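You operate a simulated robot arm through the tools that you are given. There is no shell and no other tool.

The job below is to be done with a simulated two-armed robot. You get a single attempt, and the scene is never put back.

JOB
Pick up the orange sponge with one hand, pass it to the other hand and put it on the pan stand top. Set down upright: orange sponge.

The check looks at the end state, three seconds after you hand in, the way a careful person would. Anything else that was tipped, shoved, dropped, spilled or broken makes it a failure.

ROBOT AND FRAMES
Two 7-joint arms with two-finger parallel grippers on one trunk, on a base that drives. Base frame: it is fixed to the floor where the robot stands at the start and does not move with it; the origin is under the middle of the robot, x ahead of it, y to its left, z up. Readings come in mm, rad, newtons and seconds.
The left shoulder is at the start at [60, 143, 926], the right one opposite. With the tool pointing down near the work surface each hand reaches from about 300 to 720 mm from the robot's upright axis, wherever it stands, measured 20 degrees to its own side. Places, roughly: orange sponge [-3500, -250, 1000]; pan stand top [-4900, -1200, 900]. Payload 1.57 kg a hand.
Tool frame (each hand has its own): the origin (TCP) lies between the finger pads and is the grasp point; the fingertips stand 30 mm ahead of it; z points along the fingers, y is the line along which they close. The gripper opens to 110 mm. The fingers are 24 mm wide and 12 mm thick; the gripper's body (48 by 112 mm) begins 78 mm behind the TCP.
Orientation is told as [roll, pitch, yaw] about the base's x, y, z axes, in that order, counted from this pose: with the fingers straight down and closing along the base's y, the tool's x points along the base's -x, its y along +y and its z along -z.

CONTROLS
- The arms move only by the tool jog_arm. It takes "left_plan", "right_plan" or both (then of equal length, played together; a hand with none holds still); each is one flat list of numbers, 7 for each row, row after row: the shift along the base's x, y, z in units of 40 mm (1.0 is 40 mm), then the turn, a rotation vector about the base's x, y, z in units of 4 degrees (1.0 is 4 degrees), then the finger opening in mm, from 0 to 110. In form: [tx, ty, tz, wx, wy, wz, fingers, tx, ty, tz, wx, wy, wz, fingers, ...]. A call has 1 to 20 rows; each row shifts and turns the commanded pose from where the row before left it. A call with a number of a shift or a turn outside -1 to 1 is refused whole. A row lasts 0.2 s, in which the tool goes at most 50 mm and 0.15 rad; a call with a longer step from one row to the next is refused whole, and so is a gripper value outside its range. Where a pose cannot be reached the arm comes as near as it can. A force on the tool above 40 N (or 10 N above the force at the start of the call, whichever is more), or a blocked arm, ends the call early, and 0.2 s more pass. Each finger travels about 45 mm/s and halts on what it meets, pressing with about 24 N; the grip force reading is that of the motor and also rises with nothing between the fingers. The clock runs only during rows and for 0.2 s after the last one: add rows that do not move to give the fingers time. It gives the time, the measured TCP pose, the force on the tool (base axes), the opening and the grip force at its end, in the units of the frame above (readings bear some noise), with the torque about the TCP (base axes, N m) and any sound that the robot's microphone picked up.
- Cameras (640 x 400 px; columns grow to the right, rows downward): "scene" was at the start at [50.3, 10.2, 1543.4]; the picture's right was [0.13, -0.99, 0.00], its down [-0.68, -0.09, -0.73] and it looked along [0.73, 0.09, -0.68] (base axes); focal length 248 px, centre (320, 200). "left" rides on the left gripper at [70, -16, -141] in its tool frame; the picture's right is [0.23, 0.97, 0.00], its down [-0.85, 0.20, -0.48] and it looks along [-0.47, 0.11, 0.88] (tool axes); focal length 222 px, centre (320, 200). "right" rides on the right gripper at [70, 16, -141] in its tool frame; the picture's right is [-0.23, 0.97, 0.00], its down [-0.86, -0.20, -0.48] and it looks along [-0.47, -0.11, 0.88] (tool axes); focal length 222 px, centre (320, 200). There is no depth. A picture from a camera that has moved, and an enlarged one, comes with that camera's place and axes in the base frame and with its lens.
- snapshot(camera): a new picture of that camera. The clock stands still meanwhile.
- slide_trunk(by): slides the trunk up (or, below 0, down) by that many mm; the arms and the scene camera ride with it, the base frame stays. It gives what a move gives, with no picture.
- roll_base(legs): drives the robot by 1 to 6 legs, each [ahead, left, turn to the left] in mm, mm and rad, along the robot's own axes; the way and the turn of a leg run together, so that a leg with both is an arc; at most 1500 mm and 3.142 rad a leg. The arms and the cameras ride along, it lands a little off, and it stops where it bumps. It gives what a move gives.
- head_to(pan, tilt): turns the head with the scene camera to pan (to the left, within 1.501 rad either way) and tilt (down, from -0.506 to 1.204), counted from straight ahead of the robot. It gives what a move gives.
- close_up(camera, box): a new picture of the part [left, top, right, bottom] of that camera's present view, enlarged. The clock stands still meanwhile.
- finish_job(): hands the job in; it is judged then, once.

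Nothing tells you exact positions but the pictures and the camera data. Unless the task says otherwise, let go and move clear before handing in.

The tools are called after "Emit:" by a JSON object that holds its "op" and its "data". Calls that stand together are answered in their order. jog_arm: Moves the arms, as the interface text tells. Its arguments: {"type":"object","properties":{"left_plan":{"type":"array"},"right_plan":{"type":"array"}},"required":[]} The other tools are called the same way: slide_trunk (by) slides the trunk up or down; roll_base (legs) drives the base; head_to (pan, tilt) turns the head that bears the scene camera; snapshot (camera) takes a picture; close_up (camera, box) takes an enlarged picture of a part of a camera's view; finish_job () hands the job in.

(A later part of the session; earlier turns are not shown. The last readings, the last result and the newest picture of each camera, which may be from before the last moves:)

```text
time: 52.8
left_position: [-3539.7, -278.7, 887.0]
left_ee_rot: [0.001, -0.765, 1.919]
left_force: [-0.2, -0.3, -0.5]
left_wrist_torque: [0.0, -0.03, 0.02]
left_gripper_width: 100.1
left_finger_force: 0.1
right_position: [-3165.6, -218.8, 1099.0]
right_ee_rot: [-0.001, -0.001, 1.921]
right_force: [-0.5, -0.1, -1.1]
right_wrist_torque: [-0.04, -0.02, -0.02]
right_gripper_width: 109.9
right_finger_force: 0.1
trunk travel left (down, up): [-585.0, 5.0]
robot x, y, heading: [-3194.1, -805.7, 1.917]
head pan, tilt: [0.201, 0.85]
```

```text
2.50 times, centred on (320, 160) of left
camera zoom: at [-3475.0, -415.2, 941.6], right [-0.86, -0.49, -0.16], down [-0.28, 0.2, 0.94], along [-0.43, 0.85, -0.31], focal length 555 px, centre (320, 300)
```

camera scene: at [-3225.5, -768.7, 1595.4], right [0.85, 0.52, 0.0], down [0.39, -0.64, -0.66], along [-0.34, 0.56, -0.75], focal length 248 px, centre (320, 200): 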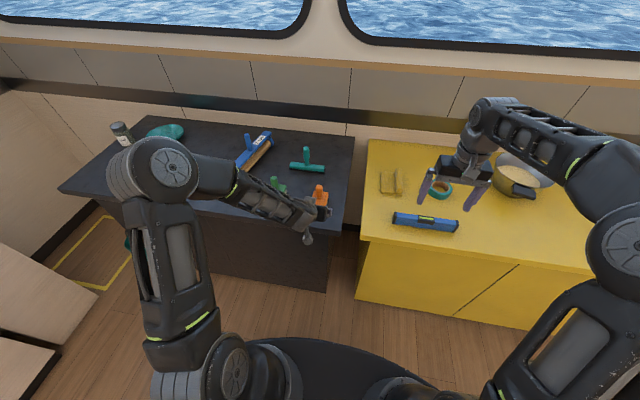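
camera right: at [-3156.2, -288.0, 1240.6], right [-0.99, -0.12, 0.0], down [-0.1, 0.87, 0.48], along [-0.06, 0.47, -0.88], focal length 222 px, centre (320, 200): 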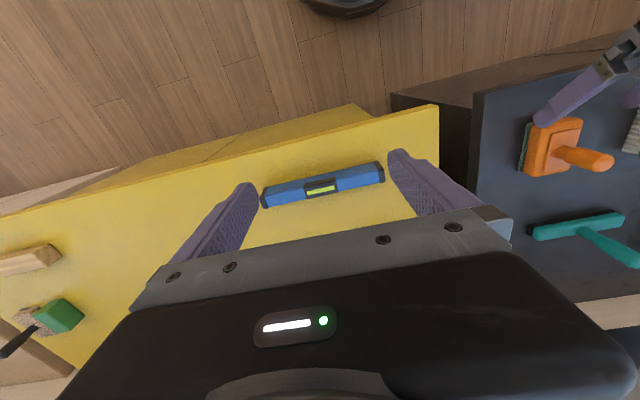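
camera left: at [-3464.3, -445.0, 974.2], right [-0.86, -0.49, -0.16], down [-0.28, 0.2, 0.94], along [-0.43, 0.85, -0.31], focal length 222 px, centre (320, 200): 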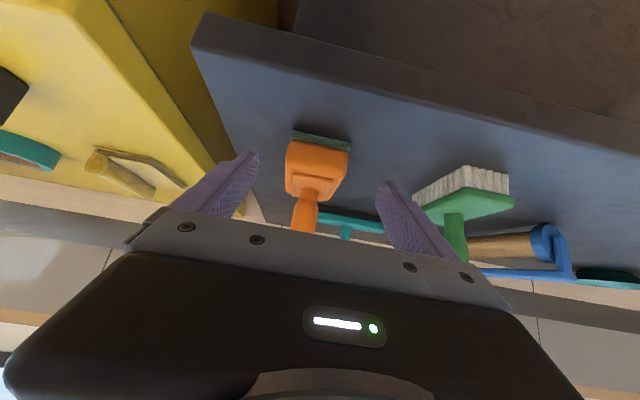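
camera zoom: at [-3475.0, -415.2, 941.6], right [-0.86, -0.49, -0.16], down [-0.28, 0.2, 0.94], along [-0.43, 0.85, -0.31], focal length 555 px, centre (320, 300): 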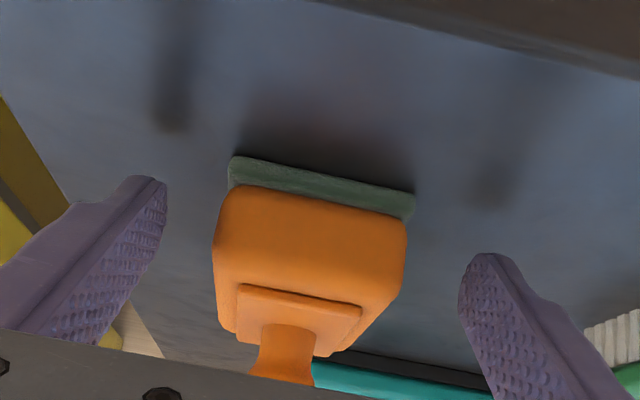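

Centred and 2–3 mm from final depth. I'll advance the last bit and close the fingers on the block.

Emit:
{"op": "jog_arm", "data": {"left_plan": [-0.0875, 0.2125, -0.2, 0, 0, 0, 100, 0, 0, 0, 0, 0, 0, 100, 0, 0, 0, 0, 0, 0, 70, 0, 0, 0, 0, 0, 0, 30, 0, 0, 0, 0, 0, 0, 30, 0, 0, 0, 0, 0, 0, 30, 0, 0, 0, 0, 0, 0, 30]}}

Emit:
{"op": "close_up", "data": {"camera": "right", "box": [500, 80, 640, 200]}}

Emit:
{"op": "close_up", "data": {"camera": "left", "box": [200, 80, 440, 240]}}

```text
time: 54.4
left_position: [-3541.3, -271.3, 881.8]
left_ee_rot: [0.002, -0.768, 1.92]
left_force: [2.4, 0.3, 1.7]
left_wrist_torque: [0.03, 0.03, -0.06]
left_gripper_width: 59.3
left_finger_force: 23.9
right_position: [-3165.1, -219.4, 1099.3]
right_ee_rot: [0.0, 0.0, 1.919]
right_force: [1.1, -0.2, -0.2]
right_wrist_torque: [0.02, 0.01, 0.01]
right_gripper_width: 109.8
right_finger_force: 0.1
trunk travel left (down, up): [-585.0, 5.0]
robot x, y, heading: [-3193.4, -804.9, 1.918]
head pan, tilt: [0.201, 0.85]
```

```text
3.33 times, centred on (570, 140) of right
camera zoom: at [-3155.5, -288.5, 1240.9], right [-0.99, -0.12, 0.0], down [-0.1, 0.87, 0.48], along [-0.06, 0.48, -0.88], focal length 740 px, centre (-513, 400)
```

zoom: 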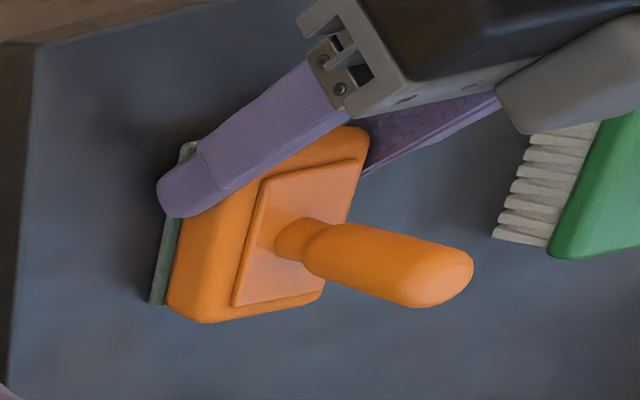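

```text
2.50 times, centred on (320, 160) of left
camera zoom: at [-3477.9, -406.5, 934.6], right [-0.86, -0.49, -0.16], down [-0.28, 0.2, 0.94], along [-0.43, 0.85, -0.31], focal length 555 px, centre (320, 300)
```

zoom: 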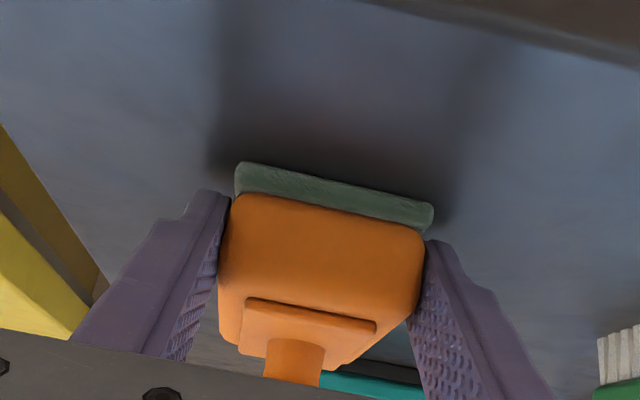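

Gripped at 59 mm width with firm force. Lifting straight up gently.

Emit:
{"op": "jog_arm", "data": {"left_plan": [0, 0, 0.2, 0, 0, 0, 30, 0, 0, 0.4, 0, 0, 0, 30, 0, 0, 0.6, 0, 0, 0, 30, 0, 0, 0.7, 0, 0, 0, 30, 0, 0, 0.7, 0, 0, 0, 30, 0, 0, 0.5, 0, 0, 0, 30, 0, 0, 0, 0, 0, 0, 30]}}

Emit:
{"op": "snapshot", "data": {"camera": "scene"}}

Emit:
{"op": "snapshot", "data": {"camera": "right"}}

Emit:
{"op": "snapshot", "data": {"camera": "left"}}

```text
time: 56.0
left_position: [-3544.4, -269.5, 1005.1]
left_ee_rot: [0.001, -0.769, 1.92]
left_force: [0.3, 0.1, -1.0]
left_wrist_torque: [-0.02, -0.03, 0.0]
left_gripper_width: 59.4
left_finger_force: 23.7
right_position: [-3166.1, -218.4, 1100.7]
right_ee_rot: [0.001, 0.001, 1.92]
right_force: [-0.6, 0.7, -0.2]
right_wrist_torque: [0.03, -0.02, 0.03]
right_gripper_width: 110.1
right_finger_force: 0.1
trunk travel left (down, up): [-585.0, 5.0]
robot x, y, heading: [-3191.8, -806.5, 1.919]
head pan, tilt: [0.201, 0.85]
```

```text
taken
camera scene: at [-3225.1, -769.0, 1595.4], right [0.85, 0.52, 0.0], down [0.39, -0.64, -0.66], along [-0.34, 0.56, -0.75], focal length 248 px, centre (320, 200)
```

scene: 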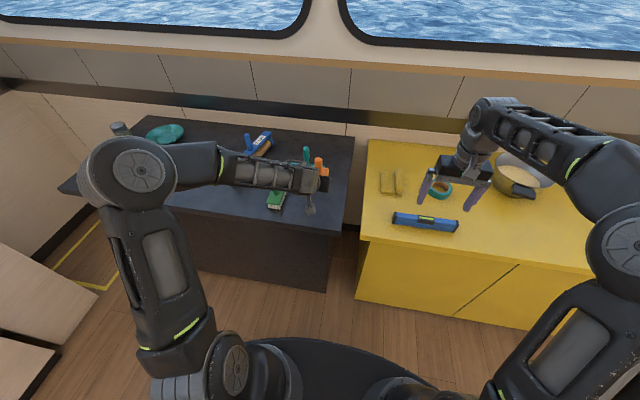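

```text
taken
camera right: at [-3155.9, -288.3, 1240.7], right [-0.99, -0.12, 0.0], down [-0.1, 0.87, 0.48], along [-0.06, 0.47, -0.88], focal length 222 px, centre (320, 200)
```

right: 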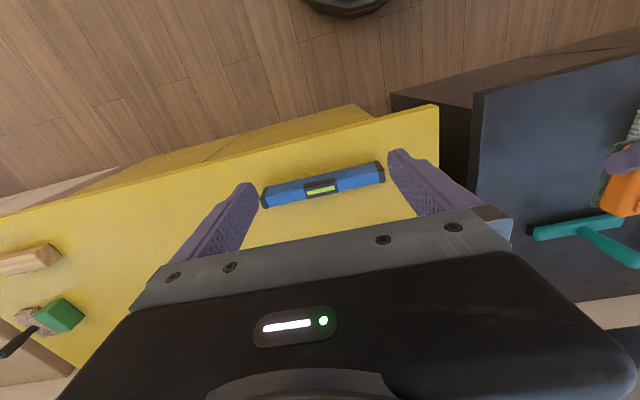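

```text
taken
camera left: at [-3479.0, -404.3, 1059.0], right [-0.86, -0.49, -0.16], down [-0.28, 0.2, 0.94], along [-0.43, 0.85, -0.31], focal length 222 px, centre (320, 200)
```

left: 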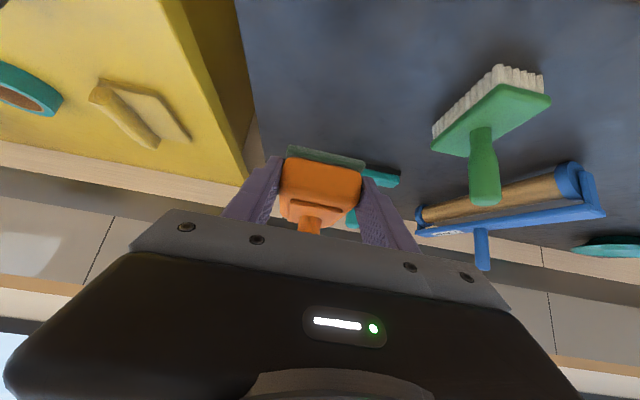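

The sponge is lifted and held level. Now I'll bring the left hand back and toward the robot's centre line so the right hand can reach the handle from above.

Emit:
{"op": "jog_arm", "data": {"left_plan": [0.3, -0.095, 0, 0, 0, 0, 30, 0.6, -0.19, 0, 0, 0, 0, 30, 0.7, -0.22, 0, 0, 0, 0, 30, 0.7, -0.22, 0, 0, 0, 0, 30, 0.7, -0.22, 0, 0, 0, 0, 30, 0.7, -0.22, 0, 0, 0, 0, 30, 0.415, -0.133, 0, 0, 0, 0, 30, 0, 0, 0, 0, 0, 0, 30]}}

Emit:
{"op": "head_to", "data": {"pan": 0.0, "tilt": 0.85}}

Emit:
{"op": "snapshot", "data": {"camera": "scene"}}

Emit:
{"op": "snapshot", "data": {"camera": "right"}}

```text
time: 57.8
left_position: [-3377.3, -322.6, 1005.1]
left_ee_rot: [0.001, -0.766, 1.919]
left_force: [0.4, -0.4, -1.0]
left_wrist_torque: [-0.07, 0.01, 0.04]
left_gripper_width: 59.3
left_finger_force: 24.1
right_position: [-3164.8, -218.6, 1099.9]
right_ee_rot: [0.001, 0.0, 1.918]
right_force: [-0.5, -0.7, -0.4]
right_wrist_torque: [-0.01, -0.02, 0.01]
right_gripper_width: 109.9
right_finger_force: 0.0
trunk travel left (down, up): [-585.0, 5.0]
robot x, y, heading: [-3191.6, -809.4, 1.916]
head pan, tilt: [0.201, 0.85]
```

```text
time: 58.5
left_position: [-3377.5, -322.6, 1006.0]
left_ee_rot: [0.001, -0.769, 1.919]
left_force: [-0.6, 0.9, -0.6]
left_wrist_torque: [0.04, -0.01, 0.01]
left_gripper_width: 59.4
left_finger_force: 24.5
right_position: [-3166.8, -218.7, 1099.9]
right_ee_rot: [-0.002, 0.0, 1.919]
right_force: [0.3, 0.2, -0.8]
right_wrist_torque: [0.0, 0.0, -0.04]
right_gripper_width: 110.0
right_finger_force: 0.0
trunk travel left (down, up): [-585.0, 5.0]
robot x, y, heading: [-3189.8, -808.1, 1.919]
head pan, tilt: [0.0, 0.85]
```

```text
taken
camera scene: at [-3210.9, -762.4, 1595.4], right [0.94, 0.34, 0.0], down [0.26, -0.71, -0.66], along [-0.23, 0.62, -0.75], focal length 248 px, centre (320, 200)
```

scene: 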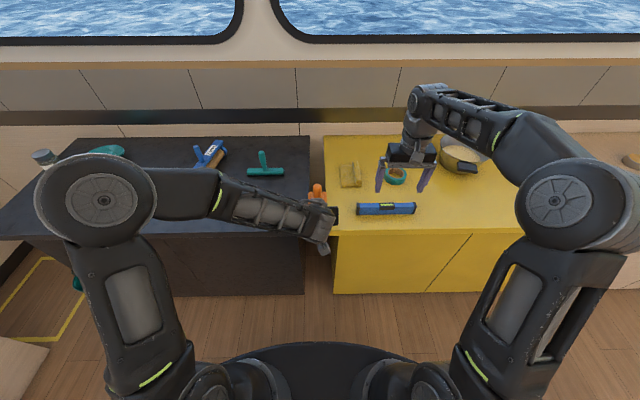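

```text
taken
camera right: at [-3155.8, -288.4, 1240.8], right [-0.99, -0.12, 0.0], down [-0.1, 0.87, 0.48], along [-0.06, 0.47, -0.88], focal length 222 px, centre (320, 200)
```

right: 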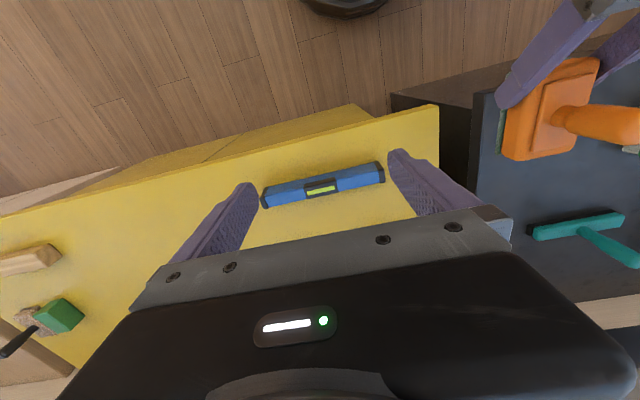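

Emit:
{"op": "close_up", "data": {"camera": "scene", "box": [270, 165, 370, 240]}}

Emit:
{"op": "close_up", "data": {"camera": "right", "box": [470, 0, 640, 180]}}

```text
5.33 times, centred on (320, 202) of scene
camera zoom: at [-3210.9, -762.4, 1595.4], right [0.94, 0.34, 0.0], down [0.26, -0.71, -0.66], along [-0.23, 0.62, -0.75], focal length 1320 px, centre (320, 187)
```

zoom: 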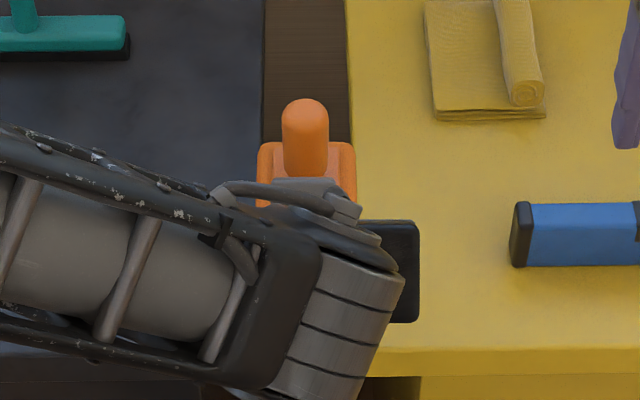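

```text
2.22 times, centred on (555, 90) of right
camera zoom: at [-3155.8, -288.4, 1240.8], right [-0.99, -0.12, 0.0], down [-0.1, 0.87, 0.48], along [-0.06, 0.47, -0.88], focal length 494 px, centre (-202, 444)
```

zoom: 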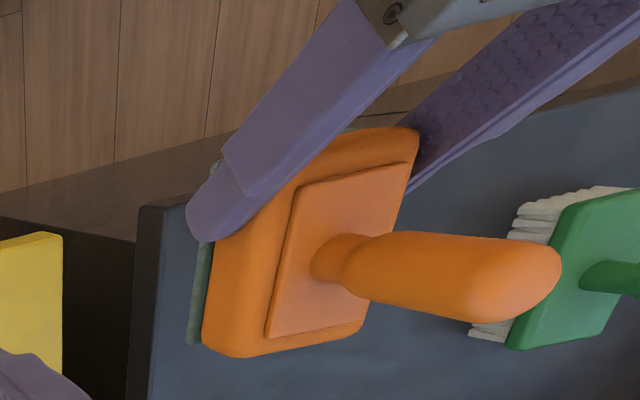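

The handle top is at about [-3394, -284, 1079]. I'll raise the right hand above it and slide over, then check alignment before descending.

Emit:
{"op": "jog_arm", "data": {"right_plan": [0, 0, 0.6, 0, 0, 0, 90, 0, 0, 0.7, 0, 0, 0, 90, -0.4, -0.12, 0, 0, 0, 0, 90, -0.72, -0.206, 0, 0, 0, 0, 90, -0.72, -0.206, 0, 0, 0, 0, 90, -0.72, -0.206, 0, 0, 0, 0, 90, -0.72, -0.206, 0, 0, 0, 0, 90, -0.72, -0.206, 0, 0, 0, 0, 90, -0.72, -0.206, 0, 0, 0, 0, 90, -0.6, -0.171, 0, 0, 0, 0, 90, -0.405, -0.108, 0, 0, 0, 0, 90, 0, 0, 0, 0, 0, 0, 90]}}

Emit:
{"op": "snapshot", "data": {"camera": "scene"}}

Emit:
{"op": "snapshot", "data": {"camera": "right"}}

Emit:
{"op": "snapshot", "data": {"camera": "left"}}

```text
time: 61.1
left_position: [-3377.8, -321.7, 1005.6]
left_ee_rot: [0.001, -0.769, 1.919]
left_force: [0.6, 0.7, -0.7]
left_wrist_torque: [-0.03, -0.03, -0.01]
left_gripper_width: 59.4
left_finger_force: 23.9
right_position: [-3267.0, -247.5, 1142.7]
right_ee_rot: [0.0, -0.004, 1.919]
right_force: [-0.2, 0.0, 0.5]
right_wrist_torque: [-0.01, -0.01, 0.02]
right_gripper_width: 89.8
right_finger_force: 0.1
right hand out of reach, approached as far as the arm can: row 2, 6, 7, 8, 9, 10, 11
trunk travel left (down, up): [-585.0, 5.0]
robot x, y, heading: [-3192.3, -806.2, 1.918]
head pan, tilt: [0.0, 0.85]
```

```text
taken
camera scene: at [-3211.0, -762.4, 1595.4], right [0.94, 0.34, 0.0], down [0.26, -0.71, -0.66], along [-0.23, 0.62, -0.75], focal length 248 px, centre (320, 200)
```

scene: 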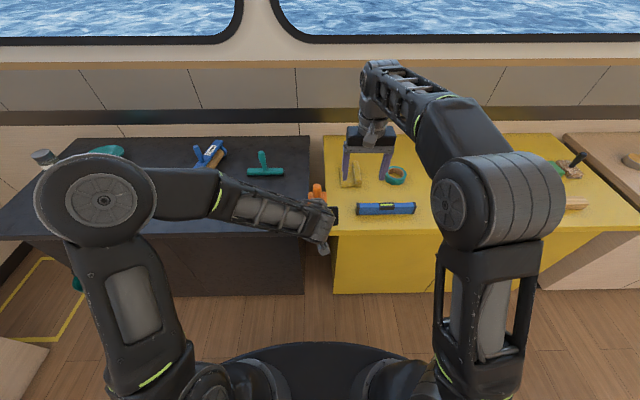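

```text
taken
camera right: at [-3258.0, -318.2, 1283.0], right [-0.99, -0.12, 0.0], down [-0.1, 0.87, 0.48], along [-0.06, 0.48, -0.88], focal length 222 px, centre (320, 200)
```

right: 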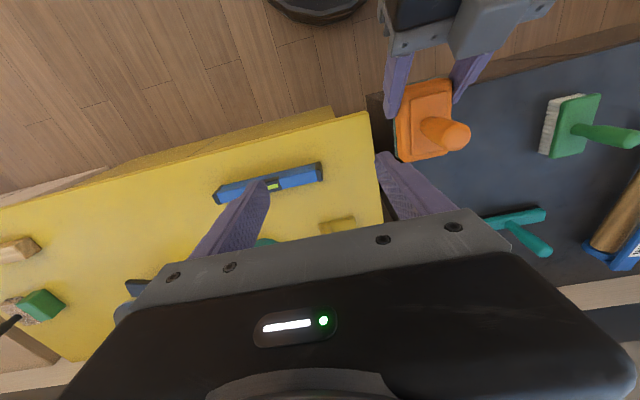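

```text
taken
camera left: at [-3312.9, -457.9, 1059.4], right [-0.86, -0.49, -0.16], down [-0.28, 0.2, 0.94], along [-0.43, 0.85, -0.31], focal length 222 px, centre (320, 200)
```

left: 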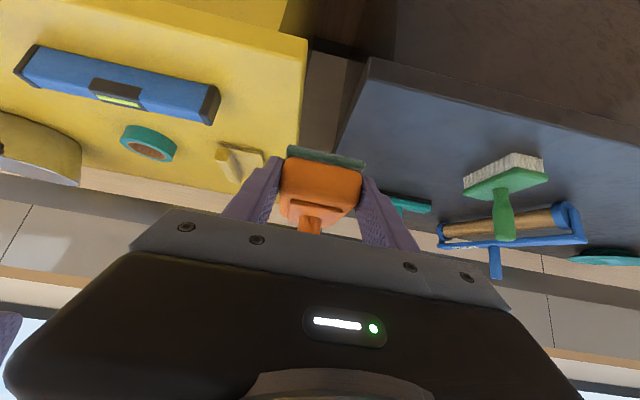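

The right arm can't reach that high and that far across, so the handover must be lower. I'll back the base 200 mm away from the counter into free space, then lower both hands.

Emit:
{"op": "roll_base", "data": {"legs": [[-200, 0, 0]]}}

Emit:
{"op": "snapshot", "data": {"camera": "scene"}}

```text
time: 62.7
left_position: [-3309.7, -509.9, 1007.1]
left_ee_rot: [0.0, -0.768, 1.92]
left_force: [0.5, -0.4, 0.0]
left_wrist_torque: [-0.04, 0.0, -0.02]
left_gripper_width: 59.5
left_finger_force: 24.0
right_position: [-3200.5, -435.0, 1143.4]
right_ee_rot: [-0.001, -0.006, 1.92]
right_force: [0.3, -0.6, 0.5]
right_wrist_torque: [0.02, -0.01, 0.0]
right_gripper_width: 90.0
right_finger_force: 0.1
trunk travel left (down, up): [-585.0, 5.0]
robot x, y, heading: [-3122.7, -993.7, 1.923]
head pan, tilt: [0.0, 0.85]
```

```text
taken
camera scene: at [-3142.7, -949.6, 1595.4], right [0.94, 0.34, 0.0], down [0.26, -0.71, -0.66], along [-0.23, 0.62, -0.75], focal length 248 px, centre (320, 200)
```

scene: 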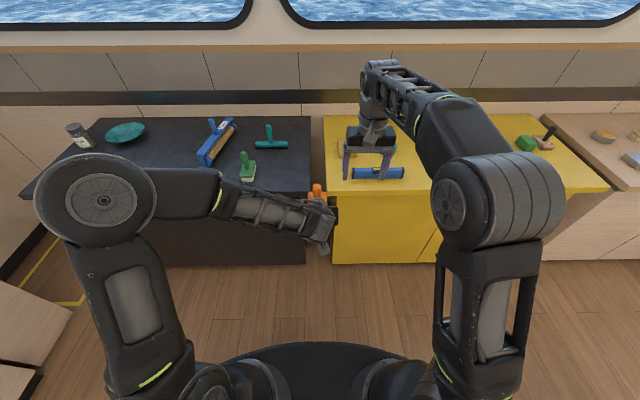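

Emit:
{"op": "jog_arm", "data": {"left_plan": [-0.069, 0.188, -0.4, 0, 0, 0, 30, -0.069, 0.188, -0.75, 0, 0, 0, 30, -0.069, 0.188, -0.8, 0, 0, 0, 30, -0.069, 0.188, -0.8, 0, 0, 0, 30, -0.069, 0.188, -0.6, 0, 0, 0, 30, 0.2, 0.073, -0.325, 0, 0, 0, 30, 0.5, 0.183, 0, 0, 0, 0, 30, 0.55, 0.2, 0, 0, 0, 0, 30, 0.37, 0.1365, 0, 0, 0, 0, 30, 0, 0, 0, 0, 0, 0, 30]}}

Emit:
{"op": "snapshot", "data": {"camera": "scene"}}

Emit:
{"op": "snapshot", "data": {"camera": "right"}}

```text
time: 64.9
left_position: [-3259.9, -447.5, 858.7]
left_ee_rot: [0.002, -0.766, 1.923]
left_force: [0.2, -0.2, -0.1]
left_wrist_torque: [0.01, 0.0, -0.02]
left_gripper_width: 59.6
left_finger_force: 24.3
right_position: [-3201.3, -434.4, 1142.2]
right_ee_rot: [0.001, -0.004, 1.921]
right_force: [0.5, 1.1, -0.3]
right_wrist_torque: [0.02, -0.03, -0.04]
right_gripper_width: 89.7
right_finger_force: 0.2
trunk travel left (down, up): [-585.0, 5.0]
robot x, y, heading: [-3122.9, -994.4, 1.92]
head pan, tilt: [0.0, 0.85]
```

```text
taken
camera scene: at [-3143.4, -948.2, 1595.4], right [0.94, 0.34, 0.0], down [0.26, -0.71, -0.66], along [-0.23, 0.62, -0.75], focal length 248 px, centre (320, 200)
```

scene: 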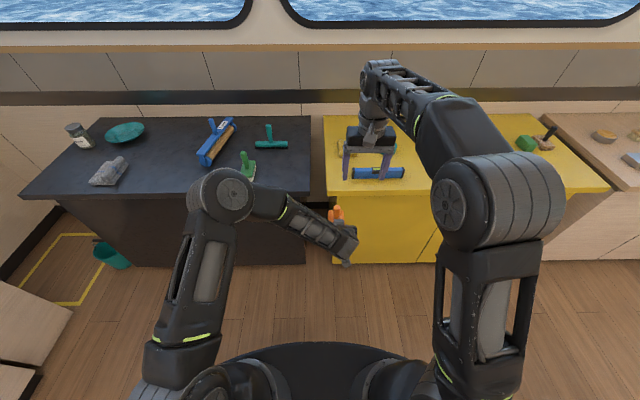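

```text
taken
camera right: at [-3191.0, -504.0, 1283.0], right [-0.99, -0.12, 0.0], down [-0.1, 0.87, 0.48], along [-0.06, 0.48, -0.88], focal length 222 px, centre (320, 200)
```

right: 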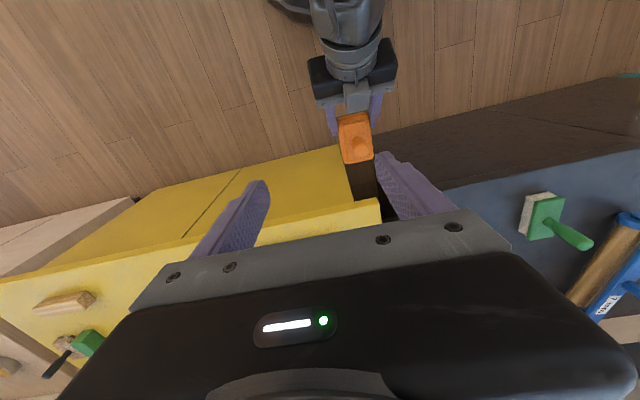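

Emit:
{"op": "jog_arm", "data": {"right_plan": [0, 0, -0.9, 0, 0, 0, 90, 0, 0, -1.0, 0, 0, 0, 90, -0.626, 0.2125, -0.5, 0, 0, 0, 90, -0.626, 0.2125, -0.5, 0, 0, 0, 90, -0.626, 0.2125, -0.5, 0, 0, 0, 90, 0, 0, 0, 0, 0, 0, 90, 0, 0, 0, 0, 0, 0, 90]}}

Emit:
{"op": "snapshot", "data": {"camera": "scene"}}

Emit:
{"op": "snapshot", "data": {"camera": "right"}}

Emit:
{"op": "snapshot", "data": {"camera": "left"}}

```text
time: 66.5
left_position: [-3260.9, -448.8, 859.3]
left_ee_rot: [0.002, -0.765, 1.921]
left_force: [-0.6, 0.4, 0.1]
left_wrist_torque: [-0.04, 0.02, -0.01]
left_gripper_width: 59.5
left_finger_force: 24.1
right_position: [-3279.6, -408.2, 1006.0]
right_ee_rot: [0.0, -0.004, 1.919]
right_force: [-0.2, -0.7, 0.7]
right_wrist_torque: [0.03, -0.01, 0.02]
right_gripper_width: 89.9
right_finger_force: 0.0
trunk travel left (down, up): [-585.0, 5.0]
robot x, y, heading: [-3126.0, -991.0, 1.918]
head pan, tilt: [0.0, 0.85]
```

```text
taken
camera scene: at [-3143.6, -947.9, 1595.4], right [0.94, 0.34, 0.0], down [0.26, -0.71, -0.66], along [-0.23, 0.62, -0.75], focal length 248 px, centre (320, 200)
```

scene: 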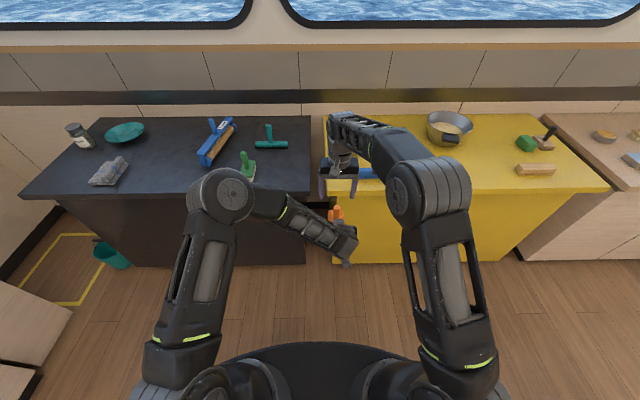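

```text
taken
camera right: at [-3268.7, -478.3, 1146.9], right [-0.99, -0.12, 0.0], down [-0.1, 0.87, 0.48], along [-0.06, 0.48, -0.88], focal length 222 px, centre (320, 200)
```

right: 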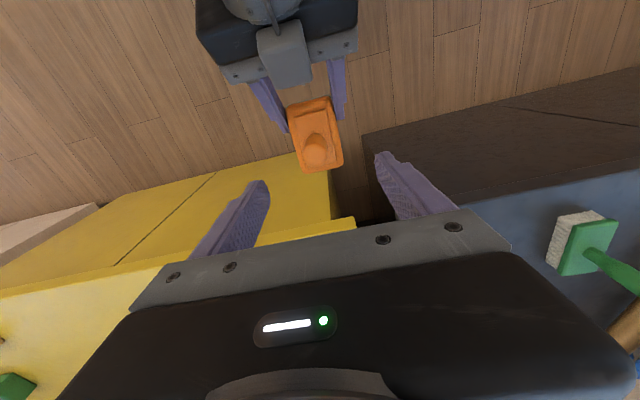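

```text
taken
camera left: at [-3195.0, -582.4, 912.5], right [-0.86, -0.49, -0.16], down [-0.28, 0.2, 0.94], along [-0.43, 0.85, -0.31], focal length 222 px, centre (320, 200)
```

left: 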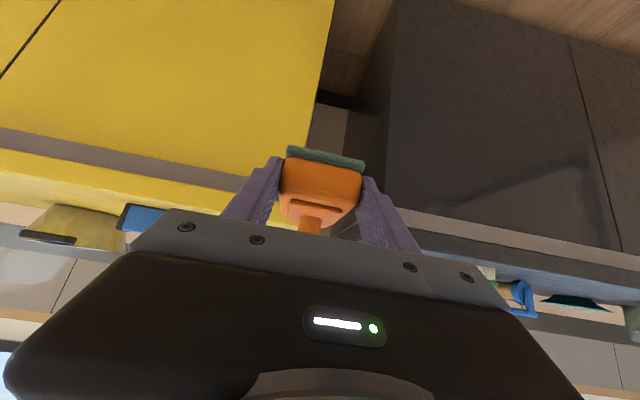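

Emit:
{"op": "close_up", "data": {"camera": "right", "box": [240, 80, 400, 200]}}

Emit:
{"op": "close_up", "data": {"camera": "scene", "box": [290, 150, 390, 270]}}

```text
3.33 times, centred on (320, 140) of right
camera zoom: at [-3268.7, -478.3, 1146.9], right [-0.99, -0.12, 0.0], down [-0.1, 0.87, 0.48], along [-0.06, 0.48, -0.88], focal length 740 px, centre (320, 400)
```

zoom: 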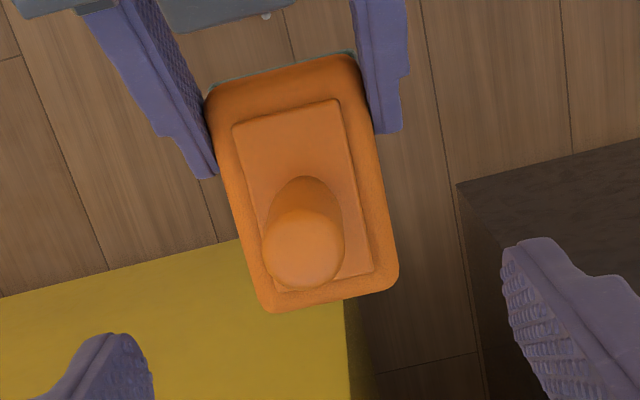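

```text
3.33 times, centred on (340, 210) of scene
camera zoom: at [-3143.6, -947.9, 1595.4], right [0.94, 0.34, 0.0], down [0.26, -0.71, -0.66], along [-0.23, 0.62, -0.75], focal length 825 px, centre (253, 167)
```

zoom: 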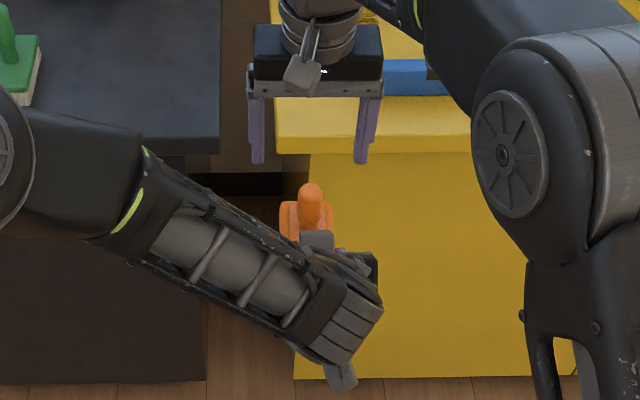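

Aligned within about 6 mm; I'll correct that and lower the right hand over the handle, keeping the fingers open.

Emit:
{"op": "jog_arm", "data": {"right_plan": [0.05, -0.005, -0.4, 0, 0, 0, 80, 0.05, -0.005, -0.5, 0, 0, 0, 75, 0.05, -0.005, -0.5, 0, 0, 0, 75, 0, 0, -0.5, 0, 0, 0, 75, 0, 0, -0.4, 0, 0, 0, 75, 0, 0, 0, 0, 0, 0, 75]}}

Emit:
{"op": "snapshot", "data": {"camera": "right"}}

Emit:
{"op": "close_up", "data": {"camera": "scene", "box": [290, 150, 390, 270]}}

Emit:
{"op": "snapshot", "data": {"camera": "left"}}

```text
time: 67.9
left_position: [-3259.4, -447.4, 859.0]
left_ee_rot: [0.002, -0.767, 1.919]
left_force: [0.0, 0.4, -0.7]
left_wrist_torque: [-0.03, -0.03, 0.02]
left_gripper_width: 59.5
left_finger_force: 24.1
right_position: [-3270.9, -409.3, 914.9]
right_ee_rot: [-0.001, -0.004, 1.92]
right_force: [-0.3, 0.6, 1.1]
right_wrist_torque: [0.0, -0.02, 0.0]
right_gripper_width: 74.9
right_finger_force: 0.0
trunk travel left (down, up): [-585.0, 5.0]
robot x, y, heading: [-3124.6, -991.8, 1.919]
head pan, tilt: [0.0, 0.85]
```

```text
taken
camera right: at [-3261.4, -479.2, 1054.4], right [-0.99, -0.12, 0.0], down [-0.1, 0.87, 0.48], along [-0.06, 0.48, -0.88], focal length 222 px, centre (320, 200)
```

right: 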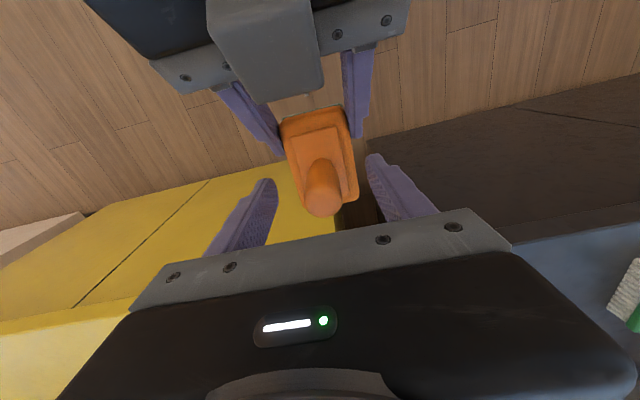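

```text
3.33 times, centred on (340, 210) of scene
camera zoom: at [-3143.3, -948.2, 1595.4], right [0.94, 0.34, 0.0], down [0.26, -0.71, -0.66], along [-0.23, 0.62, -0.75], focal length 825 px, centre (253, 167)
```

zoom: 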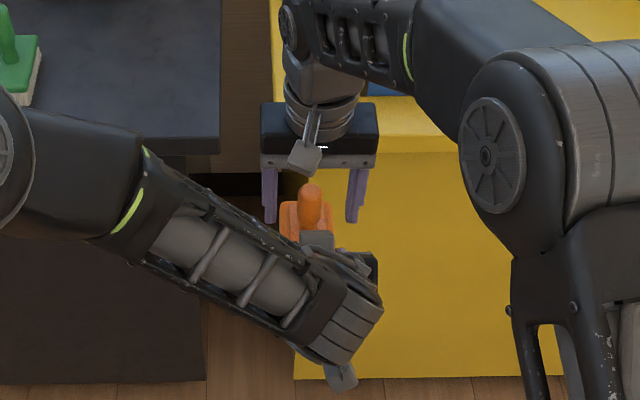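

```text
taken
camera left: at [-3194.8, -582.5, 912.6], right [-0.86, -0.49, -0.16], down [-0.28, 0.2, 0.94], along [-0.43, 0.85, -0.31], focal length 222 px, centre (320, 200)
```

left: 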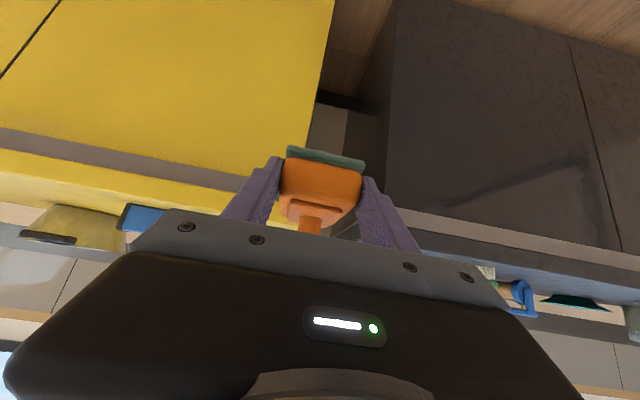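

The handle sits centred between the right fingers. Closing the right gripper on it now while the left still holds.

Emit:
{"op": "jog_arm", "data": {"right_plan": [-0.02, 0.05, -0.1, 0, 0, 0, 75, 0, 0, 0, 0, 0, 0, 50, 0, 0, 0, 0, 0, 0, 30, 0, 0, 0, 0, 0, 0, 10, 0, 0, 0, 0, 0, 0, 10, 0, 0, 0, 0, 0, 0, 10, 0, 0, 0, 0, 0, 0, 10]}}

Emit:
{"op": "snapshot", "data": {"camera": "right"}}

```text
time: 69.5
left_position: [-3258.4, -446.9, 858.9]
left_ee_rot: [0.0, -0.768, 1.919]
left_force: [9.8, 4.7, -1.4]
left_wrist_torque: [-0.28, 0.62, -0.42]
left_gripper_width: 59.4
left_finger_force: 23.9
right_position: [-3272.5, -407.6, 910.4]
right_ee_rot: [0.001, -0.002, 1.922]
right_force: [-9.9, -5.4, 0.5]
right_wrist_torque: [0.01, -0.16, -0.06]
right_gripper_width: 24.5
right_finger_force: 24.3
trunk travel left (down, up): [-585.0, 5.0]
robot x, y, heading: [-3122.9, -993.2, 1.922]
head pan, tilt: [0.0, 0.85]
```

```text
taken
camera right: at [-3262.5, -477.7, 1051.0], right [-0.99, -0.12, 0.0], down [-0.1, 0.87, 0.48], along [-0.06, 0.48, -0.88], focal length 222 px, centre (320, 200)
```

right: 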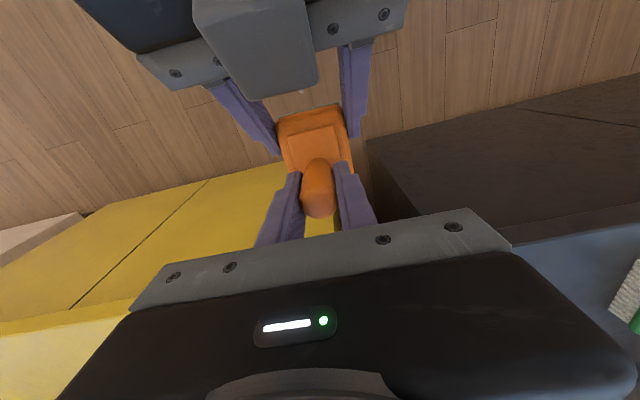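

Both hands hold it; there's about 11 N of lateral squeeze between them from a small misalignment. I'll ease the right hand ~1.5 mm to the left to relieve it before releasing the left.

Emit:
{"op": "jog_arm", "data": {"right_plan": [-0.035, -0.013, 0, 0, 0, 0, 10, 0, 0, 0, 0, 0, 0, 10]}}

```text
time: 70.1
left_position: [-3258.7, -447.7, 859.9]
left_ee_rot: [0.0, -0.767, 1.919]
left_force: [10.3, 1.2, 1.0]
left_wrist_torque: [-0.09, 0.71, -0.41]
left_gripper_width: 59.5
left_finger_force: 24.0
right_position: [-3272.8, -407.7, 909.9]
right_ee_rot: [0.0, -0.005, 1.919]
right_force: [-12.0, -1.8, -0.6]
right_wrist_torque: [0.04, -0.14, -0.03]
right_gripper_width: 24.5
right_finger_force: 23.9
trunk travel left (down, up): [-585.0, 5.0]
robot x, y, heading: [-3126.5, -994.6, 1.921]
head pan, tilt: [0.0, 0.85]
```

Emit:
{"op": "jog_arm", "data": {"right_plan": [-0.035, -0.013, 0, 0, 0, 0, 10, -0.035, -0.013, 0, 0, 0, 0, 10, 0, 0, 0, 0, 0, 0, 10]}}

```text
time: 70.9
left_position: [-3261.2, -447.3, 858.6]
left_ee_rot: [0.0, -0.768, 1.923]
left_force: [3.7, -2.0, 3.1]
left_wrist_torque: [0.14, 0.19, -0.14]
left_gripper_width: 59.3
left_finger_force: 23.6
right_position: [-3274.6, -408.2, 909.8]
right_ee_rot: [0.0, -0.004, 1.921]
right_force: [-3.6, 2.0, -2.4]
right_wrist_torque: [0.05, 0.0, -0.04]
right_gripper_width: 24.5
right_finger_force: 24.2
trunk travel left (down, up): [-585.0, 5.0]
robot x, y, heading: [-3130.2, -993.8, 1.921]
head pan, tilt: [0.0, 0.85]
```

Squeeze is down to about 4 N. Now I'll open the left gripper fully around the block.

Emit:
{"op": "jog_arm", "data": {"left_plan": [0, 0, 0, 0, 0, 0, 62, 0, 0, 0, 0, 0, 0, 80, 0, 0, 0, 0, 0, 0, 100, 0, 0, 0, 0, 0, 0, 105, 0, 0, 0, 0, 0, 0, 105, 0, 0, 0, 0, 0, 0, 105], "right_plan": [0, 0, 0, 0, 0, 0, 10, 0, 0, 0, 0, 0, 0, 10, 0, 0, 0, 0, 0, 0, 10, 0, 0, 0, 0, 0, 0, 10, 0, 0, 0, 0, 0, 0, 10, 0, 0, 0, 0, 0, 0, 10]}}

Emit:
{"op": "snapshot", "data": {"camera": "right"}}

Emit:
{"op": "snapshot", "data": {"camera": "left"}}

```text
time: 72.3
left_position: [-3259.8, -447.0, 859.3]
left_ee_rot: [0.002, -0.766, 1.92]
left_force: [-0.3, -0.7, -0.1]
left_wrist_torque: [0.02, -0.01, 0.02]
left_gripper_width: 104.8
left_finger_force: 0.1
right_position: [-3276.5, -408.3, 910.1]
right_ee_rot: [0.001, -0.003, 1.92]
right_force: [0.5, -0.9, -0.1]
right_wrist_torque: [0.01, 0.02, 0.01]
right_gripper_width: 24.5
right_finger_force: 24.2
trunk travel left (down, up): [-585.0, 5.0]
robot x, y, heading: [-3124.9, -993.2, 1.92]
head pan, tilt: [0.0, 0.85]
```

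```text
taken
camera right: at [-3265.6, -478.5, 1050.9], right [-0.99, -0.12, 0.0], down [-0.1, 0.87, 0.48], along [-0.06, 0.48, -0.88], focal length 222 px, centre (320, 200)
```

right: 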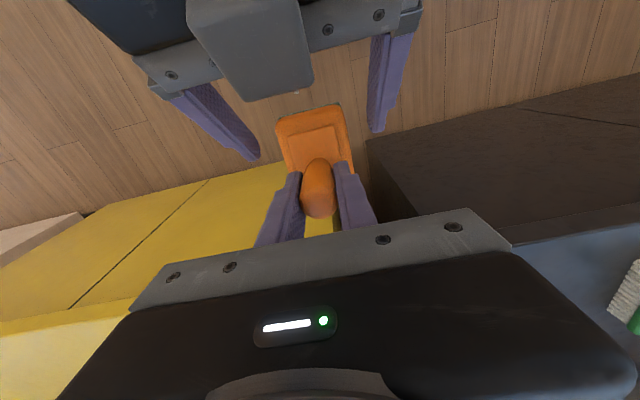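

```text
taken
camera left: at [-3194.8, -582.5, 912.6], right [-0.86, -0.49, -0.16], down [-0.28, 0.2, 0.94], along [-0.43, 0.85, -0.31], focal length 222 px, centre (320, 200)
```

left: 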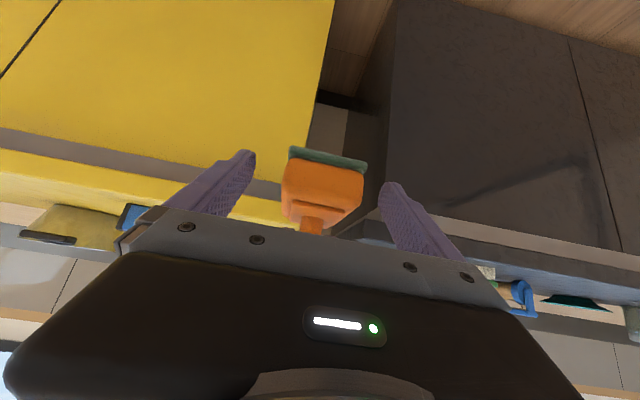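

The right hand alone now holds the sponge. Backing the left hand straight out, then off to the left side.

Emit:
{"op": "jog_arm", "data": {"left_plan": [0.128, -0.352, 0, 0, 0, 0, 105, 0.171, -0.47, 0, 0, 0, 0, 105, 0.171, -0.47, 0, 0, 0, 0, 105, 0.1, -0.28, 0, 0, 0, 0, 105, -0.5, -0.18, 0, 0, 0, 0, 105, -0.7, -0.255, 0, 0, 0, 0, 105, -0.8, -0.29, 0, 0, 0, 0, 105, -0.8, -0.29, 0, 0, 0, 0, 105, -0.8, -0.29, 0, 0, 0, 0, 105, -0.8, -0.29, 0, 0, 0, 0, 105]}}

Emit:
{"op": "snapshot", "data": {"camera": "scene"}}

Emit:
{"op": "snapshot", "data": {"camera": "right"}}

```text
time: 74.5
left_position: [-3413.5, -576.8, 860.0]
left_ee_rot: [0.0, -0.769, 1.92]
left_force: [-0.4, 0.1, 0.0]
left_wrist_torque: [-0.03, 0.02, 0.0]
left_gripper_width: 105.2
left_finger_force: 0.1
right_position: [-3277.3, -409.3, 908.8]
right_ee_rot: [-0.001, -0.003, 1.92]
right_force: [0.4, -1.0, 0.2]
right_wrist_torque: [0.0, -0.02, 0.01]
right_gripper_width: 24.7
right_finger_force: 23.8
trunk travel left (down, up): [-585.0, 5.0]
robot x, y, heading: [-3126.8, -993.7, 1.921]
head pan, tilt: [0.0, 0.85]
```

```text
taken
camera scene: at [-3143.9, -948.7, 1595.4], right [0.94, 0.34, 0.0], down [0.26, -0.71, -0.66], along [-0.23, 0.62, -0.75], focal length 248 px, centre (320, 200)
```

scene: 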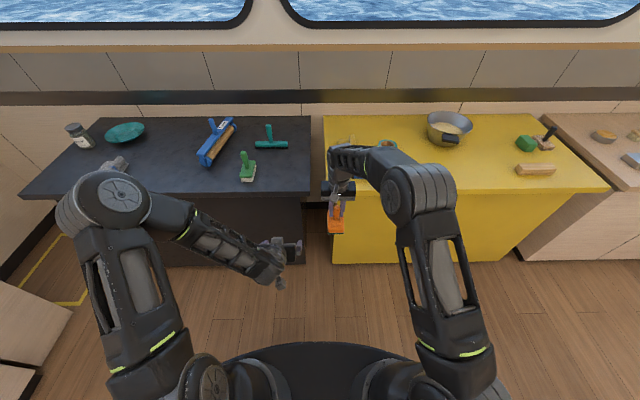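

```text
taken
camera right: at [-3266.1, -478.9, 1051.1], right [-0.99, -0.12, 0.0], down [-0.1, 0.87, 0.48], along [-0.06, 0.48, -0.88], focal length 222 px, centre (320, 200)
```

right: 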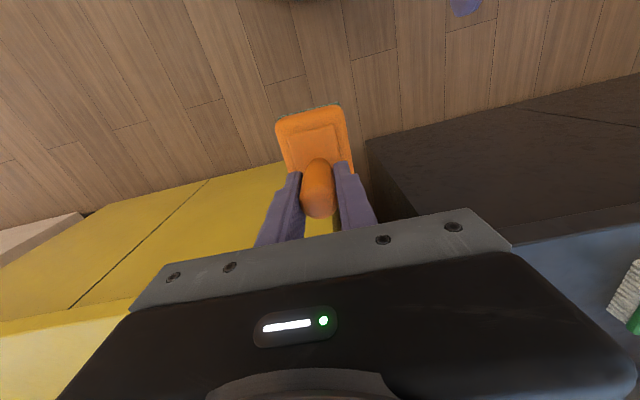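

Handover succeeded: the right hand holds the sponge by its handle, upright. I'll restore the left hand to a tucked, tool-down pose and bring the right hand to a carry pose.

Emit:
{"op": "jog_arm", "data": {"left_plan": [-0.256, -0.093, 0.5, -0.94, -0.3413, 0, 105, -0.256, -0.093, 0.5, -0.94, -0.3413, 0, 105, -0.256, -0.093, 0.5, -0.94, -0.3413, 0, 105, -0.256, -0.093, 0.5, -0.94, -0.3413, 0, 105, -0.256, -0.093, 0.5, -0.94, -0.3413, 0, 105, -0.256, -0.093, 0.5, -0.94, -0.3413, 0, 80, -0.256, -0.093, 0.5, -0.94, -0.3413, 0, 70, -0.256, -0.093, 0.5, -0.94, -0.3413, 0, 60, -0.256, -0.093, 0.5, -0.94, -0.3413, 0, 50, -0.256, -0.093, 0.5, -0.94, -0.3413, 0, 40, -0.256, -0.093, 0.5, -0.94, -0.3413, 0, 40], "right_plan": [0.2, -0.07, 0.15, 0, 0, 0, 10, 0.341, -0.12, 0.22, 0, 0, 0, 10, 0.341, -0.12, 0.22, 0, 0, 0, 10, 0.341, -0.12, 0.22, 0, 0, 0, 10, 0.341, -0.12, 0.22, 0, 0, 0, 10, 0.341, -0.12, 0.22, 0, 0, 0, 10, 0.341, -0.12, 0.22, 0, 0, 0, 10, 0.341, -0.12, 0.22, 0, 0, 0, 10, 0.341, -0.12, 0.22, 0, 0, 0, 10, 0.341, -0.12, 0.22, 0, 0, 0, 10, 0.2, -0.07, 0.15, 0, 0, 0, 10]}}

Emit:
{"op": "snapshot", "data": {"camera": "scene"}}

Emit:
{"op": "snapshot", "data": {"camera": "left"}}

```text
time: 76.9
left_position: [-3526.5, -615.8, 1077.4]
left_ee_rot: [0.0, 0.005, 1.919]
left_force: [-0.2, 0.0, -0.2]
left_wrist_torque: [-0.05, -0.01, 0.01]
left_gripper_width: 40.2
left_finger_force: 0.0
right_position: [-3137.2, -457.6, 1002.2]
right_ee_rot: [0.0, -0.004, 1.921]
right_force: [0.5, 0.3, -1.1]
right_wrist_torque: [0.0, 0.03, 0.0]
right_gripper_width: 24.4
right_finger_force: 24.1
trunk travel left (down, up): [-585.0, 5.0]
robot x, y, heading: [-3125.5, -993.3, 1.919]
head pan, tilt: [0.0, 0.85]
```

```text
taken
camera scene: at [-3143.4, -948.1, 1595.3], right [0.94, 0.34, 0.0], down [0.26, -0.71, -0.66], along [-0.23, 0.62, -0.75], focal length 248 px, centre (320, 200)
```

scene: 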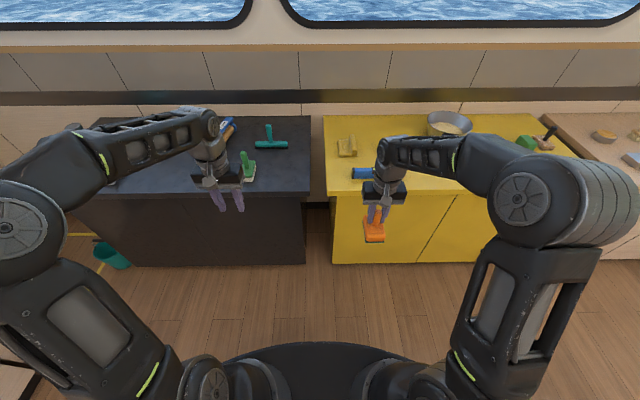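

```text
taken
camera left: at [-3487.7, -676.5, 1219.6], right [-0.84, -0.55, 0.0], down [-0.48, 0.74, 0.48], along [-0.26, 0.4, -0.88], focal length 222 px, centre (320, 200)
```

left: 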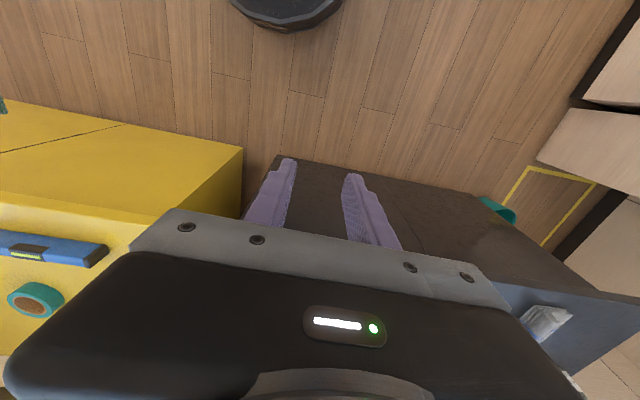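

Carry pose is good. I'll shift a bit toward the counter for clearance from the stove island, turn left to face the far wall, and look at the stand.

Emit:
{"op": "roll_base", "data": {"legs": [[150, 0, 0], [0, 0, 1.57], [350, 0, 0]]}}

Emit:
{"op": "head_to", "data": {"pan": -0.1, "tilt": 0.5}}

Emit:
{"op": "snapshot", "data": {"camera": "scene"}}

Emit:
{"op": "snapshot", "data": {"camera": "right"}}

```text
time: 84.0
left_position: [-3904.1, -1353.9, 1077.0]
left_ee_rot: [0.002, 0.0, -2.82]
left_force: [-0.6, -1.1, 0.2]
left_wrist_torque: [-0.02, -0.03, 0.02]
left_gripper_width: 40.1
left_finger_force: 0.1
right_position: [-4051.0, -962.7, 1000.8]
right_ee_rot: [-0.001, -0.004, -2.82]
right_force: [0.2, -0.3, -0.6]
right_wrist_torque: [-0.01, 0.0, -0.02]
right_gripper_width: 24.6
right_finger_force: 24.1
trunk travel left (down, up): [-585.0, 5.0]
robot x, y, heading: [-3513.6, -964.7, -2.819]
head pan, tilt: [0.0, 0.85]
```

```text
time: 84.8
left_position: [-3903.5, -1353.8, 1076.1]
left_ee_rot: [0.0, 0.001, -2.821]
left_force: [0.5, -0.2, -0.8]
left_wrist_torque: [0.0, -0.01, 0.0]
left_gripper_width: 39.9
left_finger_force: 0.2
right_position: [-4051.3, -961.3, 1002.2]
right_ee_rot: [0.001, -0.004, -2.819]
right_force: [0.1, 0.4, -1.2]
right_wrist_torque: [-0.01, 0.0, 0.01]
right_gripper_width: 24.4
right_finger_force: 23.9
trunk travel left (down, up): [-585.0, 5.0]
robot x, y, heading: [-3510.0, -966.7, -2.823]
head pan, tilt: [-0.099, 0.499]
```

```text
taken
camera scene: at [-3576.2, -975.8, 1625.3], right [-0.22, 0.98, 0.0], down [0.47, 0.11, -0.88], along [-0.86, -0.19, -0.48], focal length 248 px, centre (320, 200)
```

scene: 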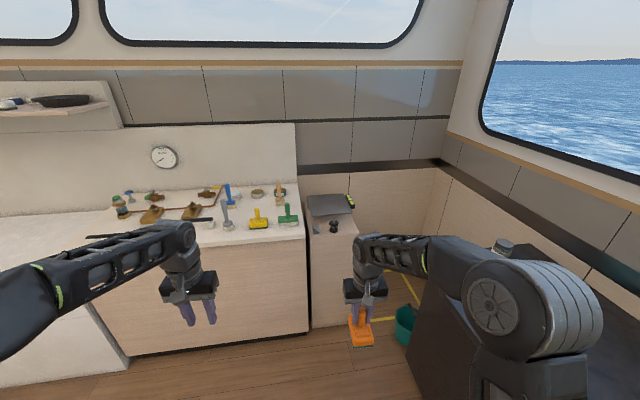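

```text
taken
camera right: at [-3976.9, -953.5, 1142.3], right [0.09, -1.0, 0.0], down [-0.87, -0.08, 0.48], along [-0.48, -0.04, -0.88], focal length 222 px, centre (320, 200)
```

right: 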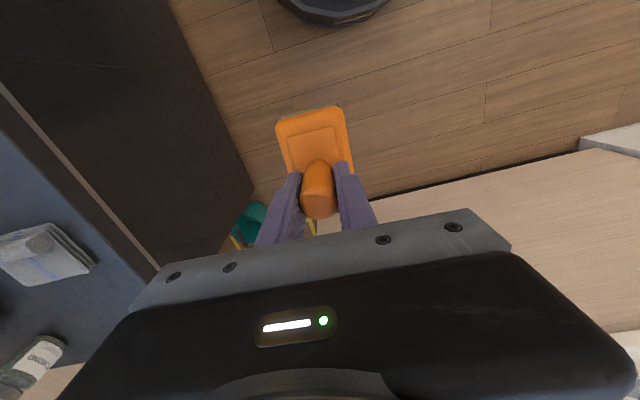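

Emit:
{"op": "close_up", "data": {"camera": "scene", "box": [290, 180, 370, 250]}}

Emit:
{"op": "close_up", "data": {"camera": "scene", "box": [280, 160, 440, 360]}}

```text
5.71 times, centred on (330, 215) of scene
camera zoom: at [-3576.2, -975.8, 1625.3], right [-0.22, 0.98, 0.0], down [0.47, 0.11, -0.88], along [-0.86, -0.19, -0.48], focal length 1415 px, centre (263, 114)
```

zoom: 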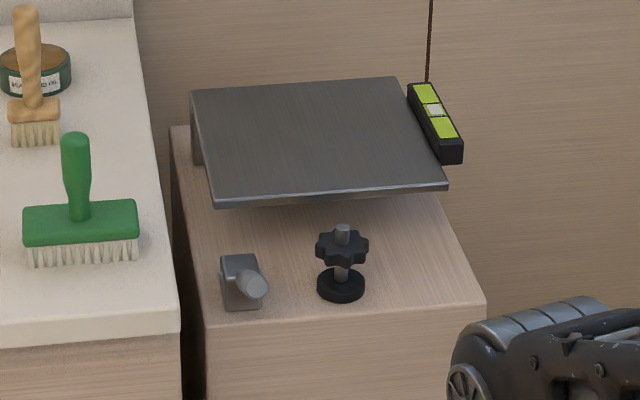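

```text
2.00 times, centred on (360, 260) of scene
camera zoom: at [-3576.2, -975.8, 1625.3], right [-0.22, 0.98, 0.0], down [0.47, 0.11, -0.88], along [-0.86, -0.19, -0.48], focal length 495 px, centre (240, 80)
```

zoom: 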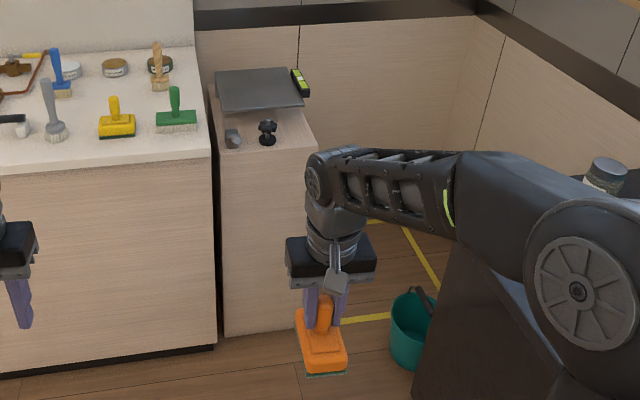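

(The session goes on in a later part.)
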